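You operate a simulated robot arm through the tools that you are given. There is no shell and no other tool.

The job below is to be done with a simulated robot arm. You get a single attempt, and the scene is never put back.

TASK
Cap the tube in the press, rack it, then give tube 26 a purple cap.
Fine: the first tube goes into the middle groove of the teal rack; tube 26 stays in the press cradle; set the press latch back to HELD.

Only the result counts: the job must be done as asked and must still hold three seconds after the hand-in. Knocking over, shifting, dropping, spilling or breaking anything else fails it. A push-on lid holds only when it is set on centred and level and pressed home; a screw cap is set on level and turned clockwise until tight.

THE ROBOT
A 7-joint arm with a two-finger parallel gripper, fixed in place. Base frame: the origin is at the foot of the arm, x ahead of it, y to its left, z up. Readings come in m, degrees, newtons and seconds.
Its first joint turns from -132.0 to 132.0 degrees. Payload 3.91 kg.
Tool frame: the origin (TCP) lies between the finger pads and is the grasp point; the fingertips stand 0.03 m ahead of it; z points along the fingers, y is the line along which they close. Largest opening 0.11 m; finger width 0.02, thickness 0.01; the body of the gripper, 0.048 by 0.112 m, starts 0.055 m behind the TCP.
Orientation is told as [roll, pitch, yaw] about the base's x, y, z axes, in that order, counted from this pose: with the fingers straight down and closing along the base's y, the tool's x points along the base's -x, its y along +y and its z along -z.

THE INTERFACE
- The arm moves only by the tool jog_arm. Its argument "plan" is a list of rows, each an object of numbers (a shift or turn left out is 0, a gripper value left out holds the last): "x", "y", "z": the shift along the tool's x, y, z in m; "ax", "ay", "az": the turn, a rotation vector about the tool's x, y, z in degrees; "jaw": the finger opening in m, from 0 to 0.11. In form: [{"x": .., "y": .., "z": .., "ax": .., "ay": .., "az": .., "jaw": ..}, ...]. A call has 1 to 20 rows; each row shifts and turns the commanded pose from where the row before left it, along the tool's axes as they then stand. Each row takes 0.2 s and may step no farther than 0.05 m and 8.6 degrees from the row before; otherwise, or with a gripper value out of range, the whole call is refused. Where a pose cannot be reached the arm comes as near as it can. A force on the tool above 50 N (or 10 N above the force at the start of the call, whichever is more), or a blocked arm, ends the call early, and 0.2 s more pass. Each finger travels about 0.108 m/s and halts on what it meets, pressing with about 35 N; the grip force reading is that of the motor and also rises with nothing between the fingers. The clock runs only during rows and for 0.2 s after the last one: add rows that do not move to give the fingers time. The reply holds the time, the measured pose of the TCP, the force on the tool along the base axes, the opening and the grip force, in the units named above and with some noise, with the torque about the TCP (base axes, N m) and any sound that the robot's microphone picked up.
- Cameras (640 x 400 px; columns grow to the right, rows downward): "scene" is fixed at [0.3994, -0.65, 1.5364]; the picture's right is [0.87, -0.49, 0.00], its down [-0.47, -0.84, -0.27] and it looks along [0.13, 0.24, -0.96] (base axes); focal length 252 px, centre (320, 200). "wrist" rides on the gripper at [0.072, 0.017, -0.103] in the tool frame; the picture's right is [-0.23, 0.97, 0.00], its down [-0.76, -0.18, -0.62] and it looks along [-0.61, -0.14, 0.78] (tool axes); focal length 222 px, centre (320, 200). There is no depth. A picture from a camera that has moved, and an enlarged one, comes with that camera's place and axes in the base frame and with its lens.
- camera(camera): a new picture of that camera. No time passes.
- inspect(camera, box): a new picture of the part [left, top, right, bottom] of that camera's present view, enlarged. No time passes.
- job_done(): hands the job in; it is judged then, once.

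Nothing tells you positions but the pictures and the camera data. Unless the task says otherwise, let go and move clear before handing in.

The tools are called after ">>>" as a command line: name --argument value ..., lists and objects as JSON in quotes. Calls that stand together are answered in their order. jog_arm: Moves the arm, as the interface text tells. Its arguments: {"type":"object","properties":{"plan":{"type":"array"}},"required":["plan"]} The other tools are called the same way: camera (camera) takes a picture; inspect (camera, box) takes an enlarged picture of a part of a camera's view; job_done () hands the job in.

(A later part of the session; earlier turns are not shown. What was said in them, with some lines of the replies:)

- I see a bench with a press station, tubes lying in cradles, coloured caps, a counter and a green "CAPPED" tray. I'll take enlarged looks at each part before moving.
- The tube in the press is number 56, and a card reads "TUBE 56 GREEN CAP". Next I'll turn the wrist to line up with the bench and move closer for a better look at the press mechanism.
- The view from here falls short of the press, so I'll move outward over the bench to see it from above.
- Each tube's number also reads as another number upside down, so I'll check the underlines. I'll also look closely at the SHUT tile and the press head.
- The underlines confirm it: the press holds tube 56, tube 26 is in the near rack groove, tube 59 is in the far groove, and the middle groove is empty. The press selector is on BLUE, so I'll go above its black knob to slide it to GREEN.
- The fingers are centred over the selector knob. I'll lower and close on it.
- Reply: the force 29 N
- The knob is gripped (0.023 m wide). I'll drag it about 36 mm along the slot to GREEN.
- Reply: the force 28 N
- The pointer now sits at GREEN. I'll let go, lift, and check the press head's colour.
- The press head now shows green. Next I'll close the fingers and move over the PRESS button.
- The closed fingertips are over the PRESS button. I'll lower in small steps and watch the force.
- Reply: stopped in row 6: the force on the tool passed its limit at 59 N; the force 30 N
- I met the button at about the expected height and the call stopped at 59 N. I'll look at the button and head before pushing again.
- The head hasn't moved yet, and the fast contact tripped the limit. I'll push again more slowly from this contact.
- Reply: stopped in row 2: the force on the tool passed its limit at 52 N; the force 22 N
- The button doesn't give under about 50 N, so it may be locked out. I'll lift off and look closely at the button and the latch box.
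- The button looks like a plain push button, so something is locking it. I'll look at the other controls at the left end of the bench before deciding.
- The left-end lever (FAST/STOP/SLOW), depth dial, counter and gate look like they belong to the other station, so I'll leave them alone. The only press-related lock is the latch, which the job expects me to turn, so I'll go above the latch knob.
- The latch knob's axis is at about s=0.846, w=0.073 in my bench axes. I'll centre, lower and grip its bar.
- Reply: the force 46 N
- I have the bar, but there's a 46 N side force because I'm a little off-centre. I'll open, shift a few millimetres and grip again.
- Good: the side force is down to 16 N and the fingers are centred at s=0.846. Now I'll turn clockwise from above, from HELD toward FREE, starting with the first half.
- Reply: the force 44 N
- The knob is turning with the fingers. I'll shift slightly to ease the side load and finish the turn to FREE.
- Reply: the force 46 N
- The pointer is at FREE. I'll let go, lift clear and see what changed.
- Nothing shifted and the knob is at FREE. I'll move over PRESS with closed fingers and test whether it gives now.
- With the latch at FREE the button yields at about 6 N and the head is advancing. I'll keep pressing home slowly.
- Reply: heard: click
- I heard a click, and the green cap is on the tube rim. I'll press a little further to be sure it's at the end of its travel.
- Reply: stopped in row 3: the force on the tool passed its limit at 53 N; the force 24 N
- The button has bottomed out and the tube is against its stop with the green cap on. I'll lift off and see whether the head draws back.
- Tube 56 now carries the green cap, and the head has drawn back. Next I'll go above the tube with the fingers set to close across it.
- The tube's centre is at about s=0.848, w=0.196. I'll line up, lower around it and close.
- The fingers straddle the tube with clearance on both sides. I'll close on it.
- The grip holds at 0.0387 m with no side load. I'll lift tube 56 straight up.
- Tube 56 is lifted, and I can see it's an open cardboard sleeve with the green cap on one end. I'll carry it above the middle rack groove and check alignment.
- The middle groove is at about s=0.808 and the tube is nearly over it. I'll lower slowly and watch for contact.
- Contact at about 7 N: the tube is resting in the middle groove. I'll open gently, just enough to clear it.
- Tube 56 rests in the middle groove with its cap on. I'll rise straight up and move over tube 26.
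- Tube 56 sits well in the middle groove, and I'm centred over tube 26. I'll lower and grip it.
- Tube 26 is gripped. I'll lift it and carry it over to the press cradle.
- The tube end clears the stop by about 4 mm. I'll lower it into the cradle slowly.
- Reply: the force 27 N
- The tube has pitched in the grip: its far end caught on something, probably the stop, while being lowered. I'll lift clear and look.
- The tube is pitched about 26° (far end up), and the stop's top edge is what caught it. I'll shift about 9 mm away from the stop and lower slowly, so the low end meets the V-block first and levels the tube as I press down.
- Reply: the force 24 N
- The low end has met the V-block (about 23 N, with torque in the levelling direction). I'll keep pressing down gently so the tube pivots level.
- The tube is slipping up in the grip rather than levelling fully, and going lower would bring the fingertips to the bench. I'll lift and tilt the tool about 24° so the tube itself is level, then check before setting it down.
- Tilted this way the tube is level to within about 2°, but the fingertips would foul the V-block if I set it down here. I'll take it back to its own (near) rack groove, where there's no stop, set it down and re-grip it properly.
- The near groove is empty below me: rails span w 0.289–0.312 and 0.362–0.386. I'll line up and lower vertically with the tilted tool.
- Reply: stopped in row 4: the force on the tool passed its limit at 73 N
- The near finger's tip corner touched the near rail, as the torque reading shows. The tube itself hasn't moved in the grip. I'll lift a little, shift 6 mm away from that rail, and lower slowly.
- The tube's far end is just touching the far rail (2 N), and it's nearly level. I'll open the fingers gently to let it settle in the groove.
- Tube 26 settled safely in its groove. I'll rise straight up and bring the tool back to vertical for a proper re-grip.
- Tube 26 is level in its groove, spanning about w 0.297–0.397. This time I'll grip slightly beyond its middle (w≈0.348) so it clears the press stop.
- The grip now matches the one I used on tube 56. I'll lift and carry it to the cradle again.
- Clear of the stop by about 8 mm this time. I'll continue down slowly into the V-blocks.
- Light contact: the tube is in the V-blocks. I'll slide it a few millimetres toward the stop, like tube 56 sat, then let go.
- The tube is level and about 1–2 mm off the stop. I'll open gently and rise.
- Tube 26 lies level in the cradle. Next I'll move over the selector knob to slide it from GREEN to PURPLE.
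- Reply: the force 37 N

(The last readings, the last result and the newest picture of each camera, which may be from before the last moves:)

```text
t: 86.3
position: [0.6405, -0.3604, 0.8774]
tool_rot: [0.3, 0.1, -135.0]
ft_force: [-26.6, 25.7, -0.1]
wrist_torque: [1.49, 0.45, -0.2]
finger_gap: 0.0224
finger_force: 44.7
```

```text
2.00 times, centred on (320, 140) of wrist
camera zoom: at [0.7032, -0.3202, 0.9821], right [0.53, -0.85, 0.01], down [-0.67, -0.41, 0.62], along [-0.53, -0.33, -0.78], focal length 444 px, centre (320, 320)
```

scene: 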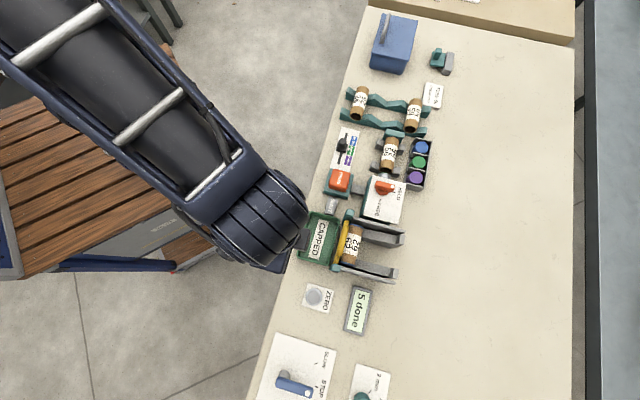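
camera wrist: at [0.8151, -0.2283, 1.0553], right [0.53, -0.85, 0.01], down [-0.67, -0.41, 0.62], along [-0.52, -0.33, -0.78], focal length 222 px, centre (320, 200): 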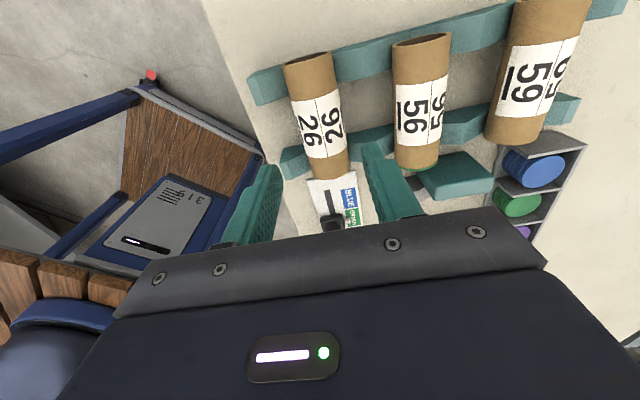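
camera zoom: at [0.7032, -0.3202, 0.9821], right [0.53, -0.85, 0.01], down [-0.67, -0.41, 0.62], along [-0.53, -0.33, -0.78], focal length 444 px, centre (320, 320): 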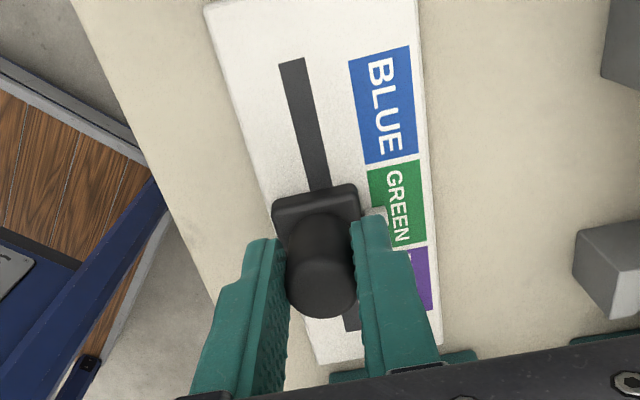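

The knob is gripped with some side load. I'll ease that off and drag it 36 mm to PURPLE.

>>> jog_arm --plan '[{"y": -0.0025}, {"x": -0.007}, {"x": -0.007}, {"x": -0.007}, {"x": -0.007}, {"x": -0.007}, {}]'

>>> inspect --camera "wrist" --box '[200, 40, 440, 240]'

>>> inspect --camera "scene" --box '[310, 120, 440, 201]'

```text
t: 87.7
position: [0.6164, -0.384, 0.8795]
tool_rot: [0.3, 0.1, -134.9]
ft_force: [-0.5, -0.1, -1.1]
wrist_torque: [-0.14, 0.86, -0.09]
finger_gap: 0.0227
finger_force: 45.2
stopped in row 6: the force on the tool passed its limit at 51 N (the readings are from after the stop); the commanded pose is now the measured one
```

```text
2.00 times, centred on (320, 140) of wrist
camera zoom: at [0.6783, -0.345, 0.9834], right [0.53, -0.85, 0.01], down [-0.67, -0.41, 0.62], along [-0.53, -0.33, -0.78], focal length 444 px, centre (320, 320)
```

zoom: 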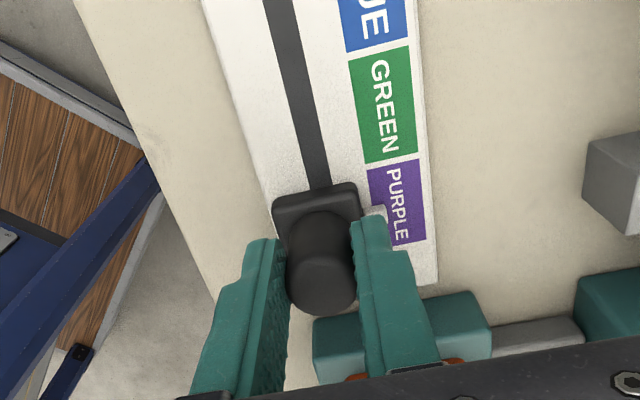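

```text
4.92 times, centred on (375, 160) of scene
camera zoom: at [0.3994, -0.65, 1.5364], right [0.87, -0.49, 0.0], down [-0.47, -0.84, -0.27], along [0.13, 0.24, -0.96], focal length 1240 px, centre (49, 394)
```

zoom: 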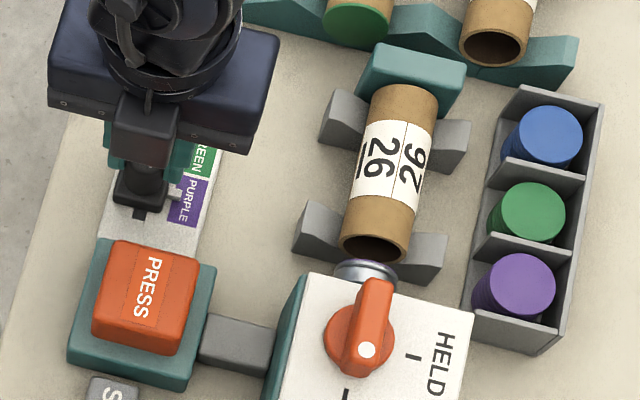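

>>> inspect --camera "scene" --box '[366, 155, 406, 185]'

>>> inspect --camera "scene" --box '[325, 145, 365, 175]'

```text
13.33 times, centred on (386, 170) of scene
camera zoom: at [0.3994, -0.65, 1.5364], right [0.87, -0.49, 0.0], down [-0.47, -0.84, -0.27], along [0.13, 0.24, -0.96], focal length 3358 px, centre (-560, 600)
```

zoom: 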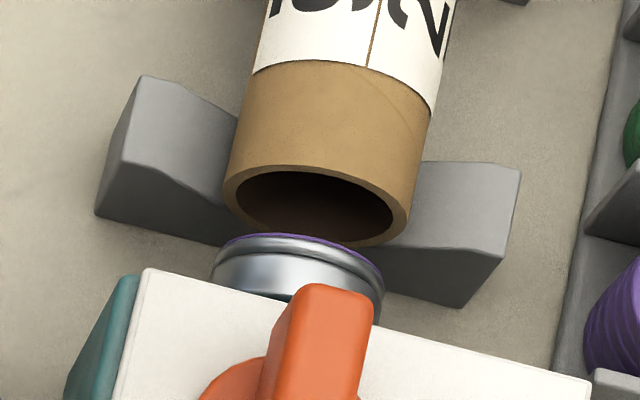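

```text
13.33 times, centred on (345, 160) of scene
camera zoom: at [0.3994, -0.65, 1.5364], right [0.87, -0.49, 0.0], down [-0.47, -0.84, -0.27], along [0.13, 0.24, -0.96], focal length 3358 px, centre (-13, 733)
```

zoom: 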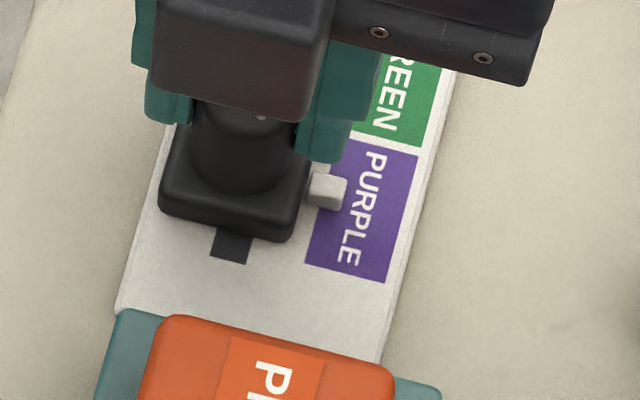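

The press head now carries a purple cap and the pointer is at PURPLE. I'll release the knob, lift, and move over PRESS.

>>> jog_arm --plan '[{"jaw": 0.045}, {}, {"z": -0.03}, {"z": -0.04}, {"x": -0.03, "y": 0.007, "jaw": 0.0}, {"x": -0.03, "y": 0.007}, {"x": -0.03, "y": 0.007}, {}]'

>>> inspect --camera "wrist" --box '[200, 40, 440, 240]'

>>> inspect --camera "scene" --box '[310, 120, 440, 220]'

```text
t: 89.5
position: [0.5651, -0.4671, 0.95]
tool_rot: [0.4, 0.0, -134.9]
ft_force: [-0.4, 0.1, -0.1]
wrist_torque: [0.0, -0.01, 0.01]
finger_gap: 0.0001
finger_force: 34.5
```

```text
2.00 times, centred on (320, 140) of wrist
camera zoom: at [0.6277, -0.4263, 1.054], right [0.53, -0.85, 0.01], down [-0.67, -0.41, 0.62], along [-0.53, -0.33, -0.78], focal length 444 px, centre (320, 320)
```

zoom: 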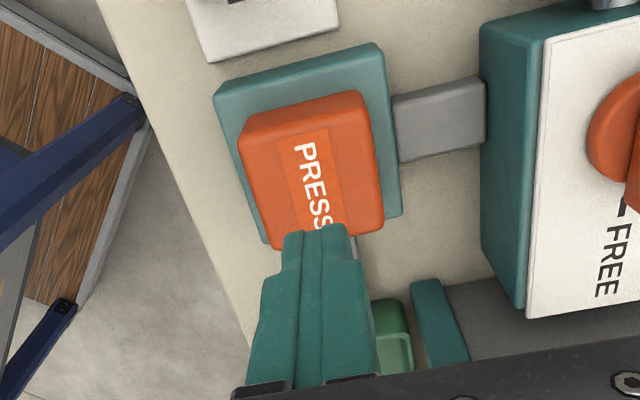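

```text
4.00 times, centred on (375, 170) of scene
camera zoom: at [0.3994, -0.65, 1.5364], right [0.87, -0.49, 0.0], down [-0.47, -0.84, -0.27], along [0.13, 0.24, -0.96], focal length 1007 px, centre (100, 320)
```

zoom: 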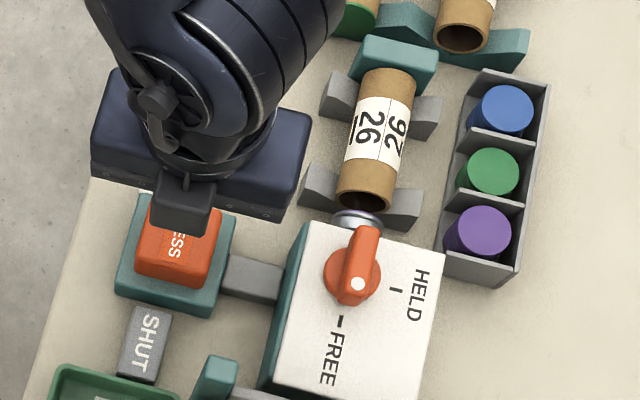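

>>> jog_arm --plan '[{"x": 0.005, "z": 0.02}, {"z": 0.013}, {"z": 0.003}, {"z": 0.002}, {"z": 0.002}, {"z": 0.002}, {"z": 0.002}, {"z": 0.002}, {"z": 0.002}, {"z": 0.002}]'

>>> inspect --camera "scene" --box '[366, 155, 406, 185]'

```text
t: 91.7
position: [0.5718, -0.4615, 0.8998]
tool_rot: [0.2, 0.0, -134.8]
ft_force: [-0.1, 4.0, 5.3]
wrist_torque: [0.15, 0.0, -0.03]
finger_gap: 0.0002
finger_force: 34.4
```

```text
13.33 times, centred on (386, 170) of scene
camera zoom: at [0.3994, -0.65, 1.5364], right [0.87, -0.49, 0.0], down [-0.47, -0.84, -0.27], along [0.13, 0.24, -0.96], focal length 3358 px, centre (-560, 600)
```

zoom: 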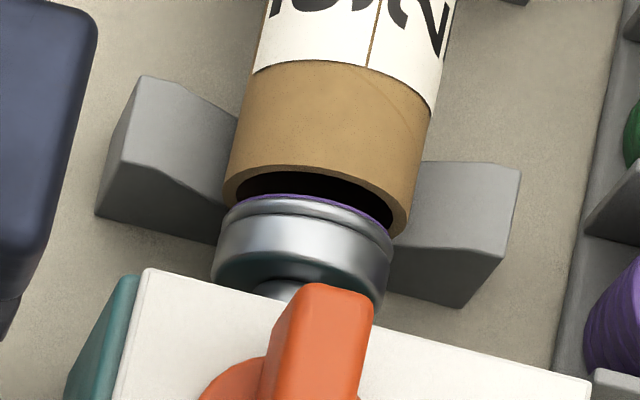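

The head is advancing with the purple cap toward the tube. I'll keep pressing slowly until the click and the end of travel.

>>> jog_arm --plan '[{"z": 0.0015}, {"z": 0.0015}, {"z": 0.0015}, {"z": 0.0015}, {"z": 0.0015}, {"z": 0.001}, {}]'

>>> inspect --camera "scene" --box '[366, 155, 406, 185]'

```text
t: 93.3
position: [0.5696, -0.4611, 0.8914]
tool_rot: [0.5, 0.0, -135.0]
ft_force: [7.1, -2.2, 9.4]
wrist_torque: [-0.02, -0.19, -0.04]
finger_gap: 0.0001
finger_force: 34.7
heard: click
```

```text
13.33 times, centred on (386, 170) of scene
camera zoom: at [0.3994, -0.65, 1.5364], right [0.87, -0.49, 0.0], down [-0.47, -0.84, -0.27], along [0.13, 0.24, -0.96], focal length 3358 px, centre (-560, 600)
```

zoom: 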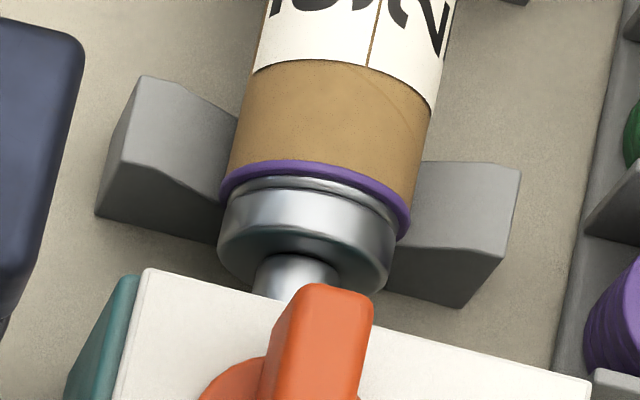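

>>> jog_arm --plan '[{"z": 0.001}, {"z": 0.001}, {"z": 0.001}, {"z": 0.001}, {"z": 0.001}, {}]'

>>> inspect --camera "scene" --box '[366, 155, 406, 185]'

```text
t: 94.6
position: [0.57, -0.4606, 0.8878]
tool_rot: [0.4, 0.0, -135.0]
ft_force: [-11.4, 8.1, 26.3]
wrist_torque: [0.2, 0.46, 0.01]
finger_gap: 0.0
finger_force: 35.3
stopped in row 6: the force on the tool passed its limit at 52 N (the readings are from after the stop); the commanded pose is now the measured one
```

```text
13.33 times, centred on (386, 170) of scene
camera zoom: at [0.3994, -0.65, 1.5364], right [0.87, -0.49, 0.0], down [-0.47, -0.84, -0.27], along [0.13, 0.24, -0.96], focal length 3358 px, centre (-560, 600)
```

zoom: 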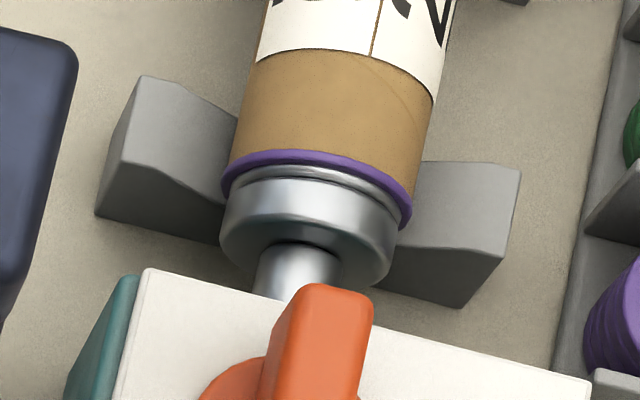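

Bottomed out, as for the first tube. I'll lift off the button, check the cap, and go to the latch knob.

>>> jog_arm --plan '[{"z": -0.01}, {"z": -0.03}, {"z": -0.045}, {"z": -0.045}, {"y": 0.039, "jaw": 0.05}, {"y": 0.039}, {"y": 0.038}, {}]'

>>> inspect --camera "scene" --box '[366, 145, 406, 185]'

>>> inspect --camera "wrist" --box '[200, 0, 440, 200]'

```text
t: 96.4
position: [0.6522, -0.5443, 1.0224]
tool_rot: [0.3, 0.0, -134.9]
ft_force: [0.0, -0.8, -0.2]
wrist_torque: [0.01, -0.02, 0.02]
finger_gap: 0.0503
finger_force: 0.1
```

```text
10.00 times, centred on (386, 165) of scene
camera zoom: at [0.3994, -0.65, 1.5364], right [0.87, -0.49, 0.0], down [-0.47, -0.84, -0.27], along [0.13, 0.24, -0.96], focal length 2518 px, centre (-340, 550)
```

zoom: 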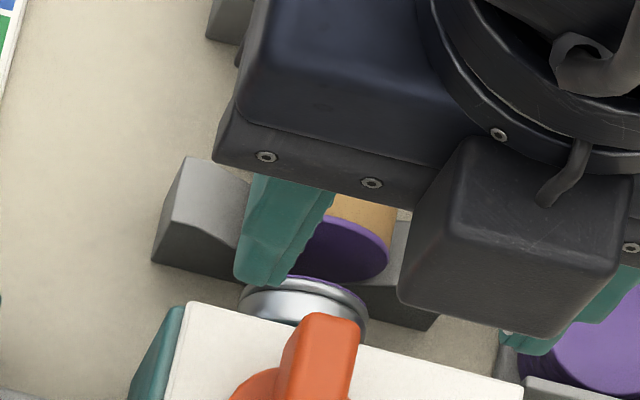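

```text
2.00 times, centred on (320, 100) of wrist
camera zoom: at [0.7147, -0.5045, 1.1256], right [0.53, -0.85, 0.01], down [-0.67, -0.41, 0.62], along [-0.53, -0.33, -0.78], focal length 444 px, centre (320, 400)
```

zoom: 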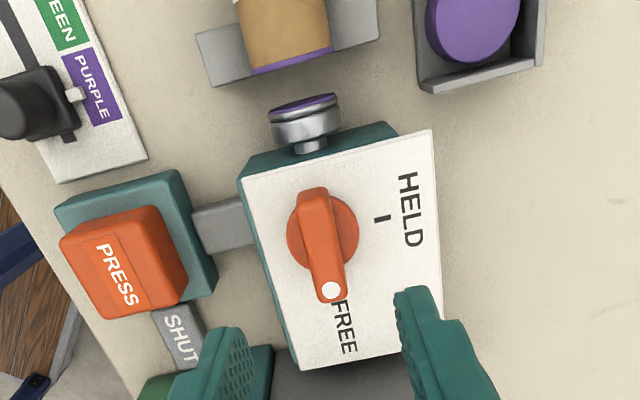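

The purple cap is on tube 26 and the head has retracted. I'll lower onto the latch bar and grip it.

>>> jog_arm --plan '[{"x": -0.001, "y": 0.002, "z": 0.03}, {"z": 0.03}, {"z": 0.022}, {}, {"jaw": 0.0}, {}, {}]'

>>> inspect --camera "wrist" --box '[200, 60, 440, 240]'

```text
t: 98.0
position: [0.6519, -0.5482, 0.9383]
tool_rot: [0.2, 0.0, -135.0]
ft_force: [-27.5, 26.4, 1.9]
wrist_torque: [1.49, 0.2, 0.01]
finger_gap: 0.016
finger_force: 44.9
```

```text
2.22 times, centred on (320, 150) of wrist
camera zoom: at [0.7145, -0.5074, 1.0415], right [0.53, -0.85, 0.0], down [-0.67, -0.41, 0.62], along [-0.53, -0.33, -0.78], focal length 494 px, centre (320, 311)
```

zoom: 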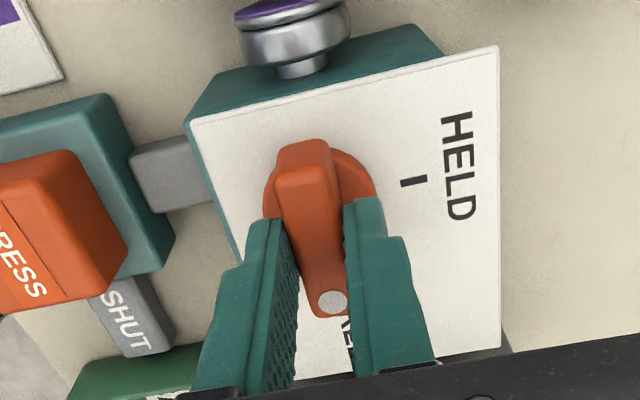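

>>> jog_arm --plan '[{"y": -0.0025}, {"az": -5}, {"az": -5}, {"az": -5}, {"az": -5}, {"az": -5}, {"az": -5}, {"az": -5}, {"az": -5}, {}]'

>>> inspect --camera "wrist" --box '[200, 60, 440, 240]'

```text
t: 100.2
position: [0.6523, -0.5437, 0.9368]
tool_rot: [0.4, -0.2, -94.9]
ft_force: [23.7, -33.7, 19.9]
wrist_torque: [-0.98, -0.03, 0.08]
finger_gap: 0.0158
finger_force: 45.5
```

```text
2.22 times, centred on (320, 150) of wrist
camera zoom: at [0.6739, -0.4719, 1.0393], right [0.95, -0.31, 0.01], down [-0.25, -0.74, 0.63], along [-0.19, -0.6, -0.78], focal length 494 px, centre (320, 311)
```

zoom: 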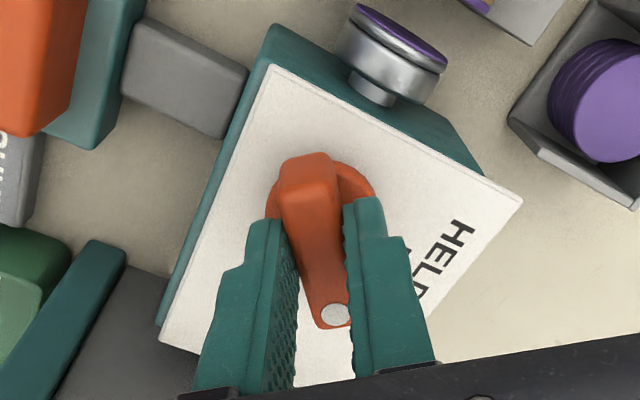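

The knob is turning back. I'll ease the side load and carry on to HELD.

>>> jog_arm --plan '[{"x": -0.0025, "y": 0.0018, "z": -0.001}, {"az": -5}, {"az": -5}, {"az": -5}, {"az": -5}, {"az": -5}, {}]'

```text
t: 101.8
position: [0.6513, -0.5451, 0.9361]
tool_rot: [0.0, -0.1, -69.9]
ft_force: [-26.9, 30.6, -6.8]
wrist_torque: [0.55, 0.98, -0.04]
finger_gap: 0.0156
finger_force: 45.1
```

>>> jog_arm --plan '[{"x": 0.0015, "y": -0.001}, {"az": -5}, {"az": -5}, {"az": -5}, {"az": -5}, {"az": -5}, {}]'

>>> inspect --camera "wrist" --box '[200, 60, 440, 240]'

>>> inspect --camera "scene" --box '[350, 140, 430, 230]'

```text
t: 103.4
position: [0.6497, -0.5461, 0.9365]
tool_rot: [0.0, -0.3, -45.1]
ft_force: [-14.5, -8.7, -38.5]
wrist_torque: [-0.13, 0.35, -0.13]
finger_gap: 0.0158
finger_force: 45.3
```

```text
2.22 times, centred on (320, 150) of wrist
camera zoom: at [0.6102, -0.482, 1.0399], right [0.85, 0.53, 0.0], down [0.41, -0.66, 0.63], along [0.33, -0.53, -0.78], focal length 494 px, centre (320, 311)
```

zoom: 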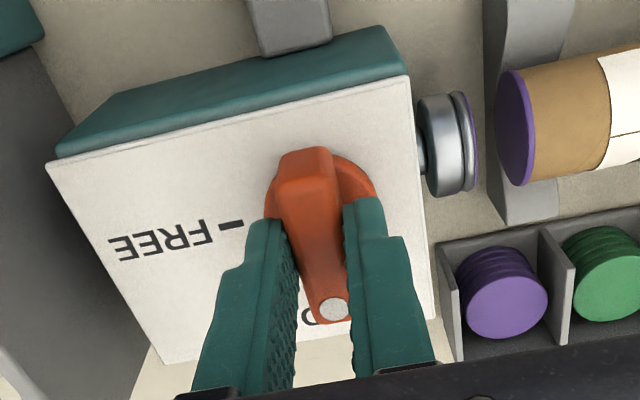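

```text
4.44 times, centred on (390, 185) of scene
camera zoom: at [0.3994, -0.65, 1.5364], right [0.87, -0.49, 0.0], down [-0.47, -0.84, -0.27], along [0.13, 0.24, -0.96], focal length 1119 px, centre (9, 267)
```

zoom: 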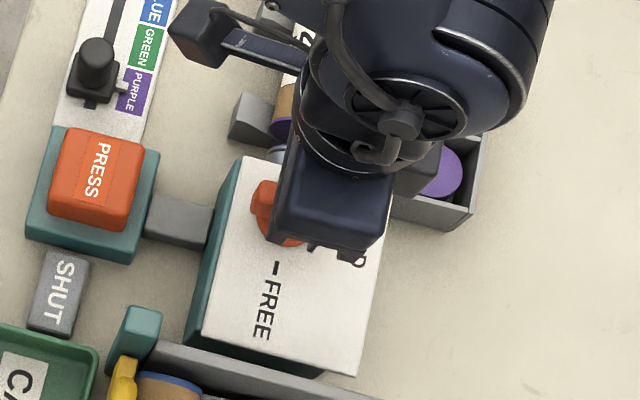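

The pointer is back at HELD. I'll release, rise and inspect everything.

>>> jog_arm --plan '[{"jaw": 0.045}, {}, {"z": -0.03}, {"z": -0.045}, {"z": -0.045}, {}]'

>>> inspect --camera "wrist" --box '[200, 0, 440, 180]'

>>> camera --camera "scene"

```text
t: 104.8
position: [0.6488, -0.5451, 1.0586]
tool_rot: [0.0, -0.5, -44.9]
ft_force: [0.0, -0.4, -0.5]
wrist_torque: [-0.04, -0.03, -0.01]
finger_gap: 0.0451
finger_force: 0.0
```

```text
2.22 times, centred on (320, 90) of wrist
camera zoom: at [0.6076, -0.4814, 1.1621], right [0.85, 0.53, 0.0], down [0.41, -0.66, 0.63], along [0.33, -0.53, -0.78], focal length 494 px, centre (320, 444)
```

zoom: 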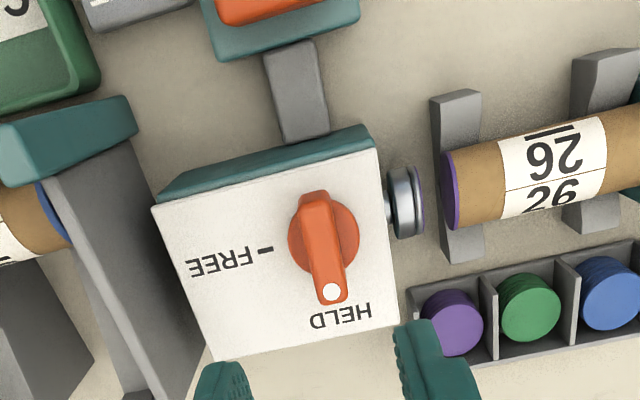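

```text
taken
```

scene: 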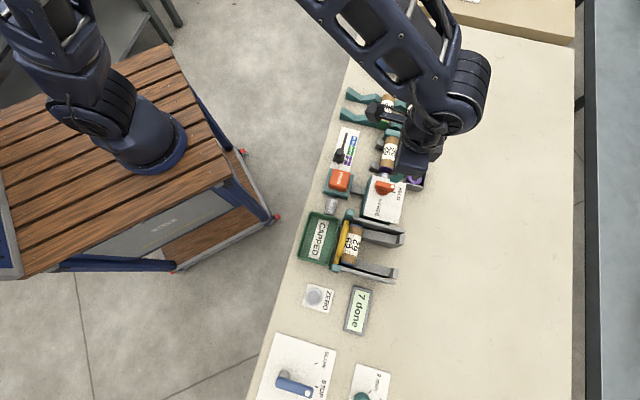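

The counter now reads "7 done" (it was 5), the knob is at HELD and tube 26 has its purple cap. I'll retreat clear and take a final look at everything.

>>> jog_arm --plan '[{"z": -0.04}, {"z": -0.04}, {"x": 0.045}, {"x": 0.045}, {"x": 0.045}, {"x": 0.045, "z": -0.01}, {"x": 0.03, "y": -0.03}, {"y": -0.045}, {"y": -0.045}, {}]'

>>> camera --camera "scene"

>>> inspect --camera "scene" --box '[335, 75, 445, 145]'

>>> inspect --camera "scene" --box '[310, 120, 440, 220]'

>>> inspect --camera "scene" --box '[290, 190, 420, 340]'

```text
t: 107.0
position: [0.4167, -0.4828, 1.1421]
tool_rot: [0.1, -0.4, -45.0]
ft_force: [0.0, 0.4, 0.5]
wrist_torque: [0.01, 0.01, 0.01]
finger_gap: 0.0451
finger_force: 0.0
```

```text
taken
```

scene: 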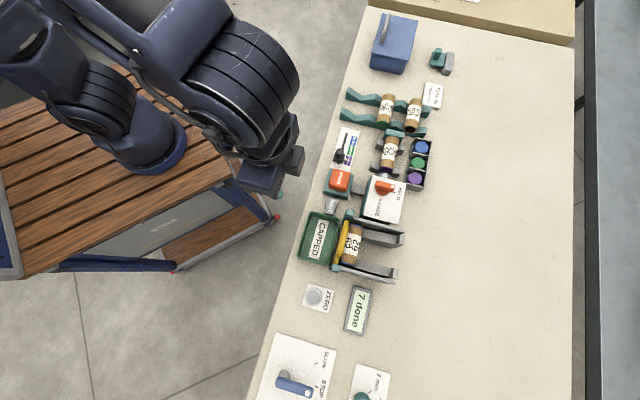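

```text
5.71 times, centred on (390, 110) of scene
camera zoom: at [0.3994, -0.65, 1.5364], right [0.87, -0.49, 0.0], down [-0.47, -0.84, -0.27], along [0.13, 0.24, -0.96], focal length 1439 px, centre (-80, 714)
```

zoom: 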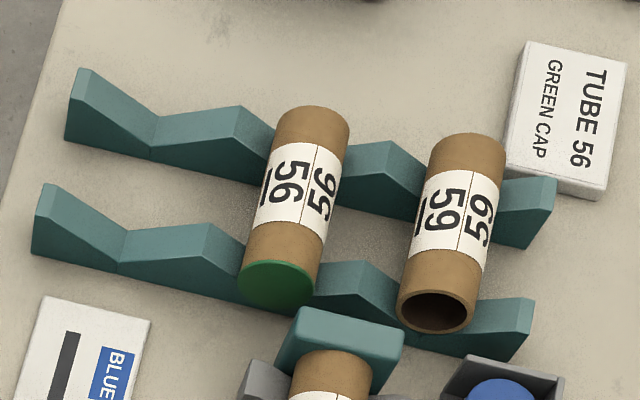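

```text
4.00 times, centred on (375, 170) of scene
camera zoom: at [0.3994, -0.65, 1.5364], right [0.87, -0.49, 0.0], down [-0.47, -0.84, -0.27], along [0.13, 0.24, -0.96], focal length 1007 px, centre (100, 320)
```

zoom: 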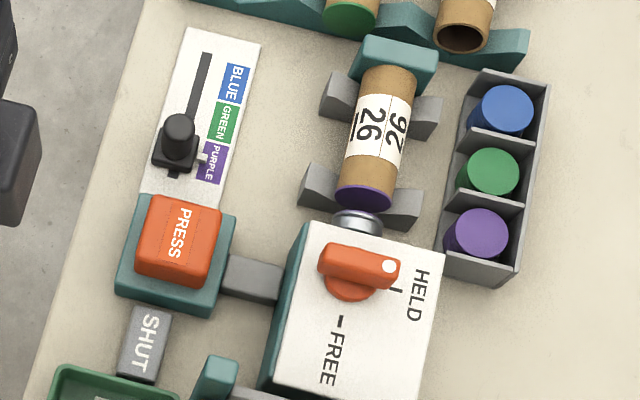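

```text
2.67 times, centred on (355, 265) of scene
camera zoom: at [0.3994, -0.65, 1.5364], right [0.87, -0.49, 0.0], down [-0.47, -0.84, -0.27], along [0.13, 0.24, -0.96], focal length 672 px, centre (227, 27)
```

zoom: 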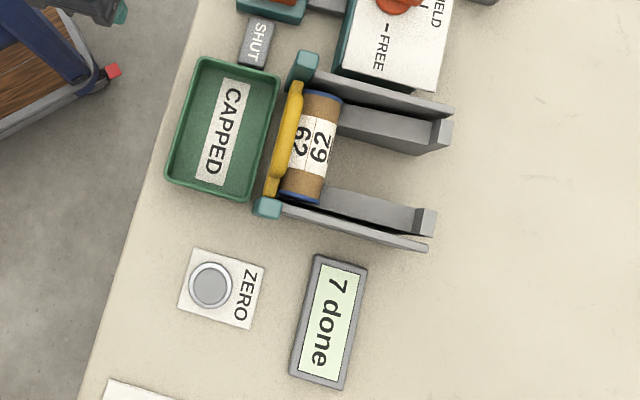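

Everything checks out. Tube 56 has its green cap and sits in the middle groove of the teal rack. Tube 26 is in the press cradle with its purple cap, the latch is at HELD, and nothing else has moved. I'm clear of the bench, so I'm handing in.

>>> job_done

```text
The job is handed in.
```

I finished the job and handed it in, with everything in place in the last pictures I took. I haven't been told the verdict.

- **Tube 56 (the first tube):** it has a green cap, as the card on the bench called for. It clicked on, I pressed it to the end of the button's travel, and the tube is in the middle groove of the teal rack.
- **Tube 26:** it has a purple cap, also clicked on and pressed to the end of travel, and lies level in the press cradle.
- **Press:** the latch is back at HELD, the colour selector is left at PURPLE, and the counter went from 5 to 7 done.

**Slip with tube 26:** on my first try at setting it in the cradle, its end caught on the stop and it tipped in the gripper. I put it back in its own rack groove, gripped it again and then placed it properly. During that, a fingertip touched a rack rail hard enough to stop the arm (73 N). The rack looks unmoved, and nothing fell.
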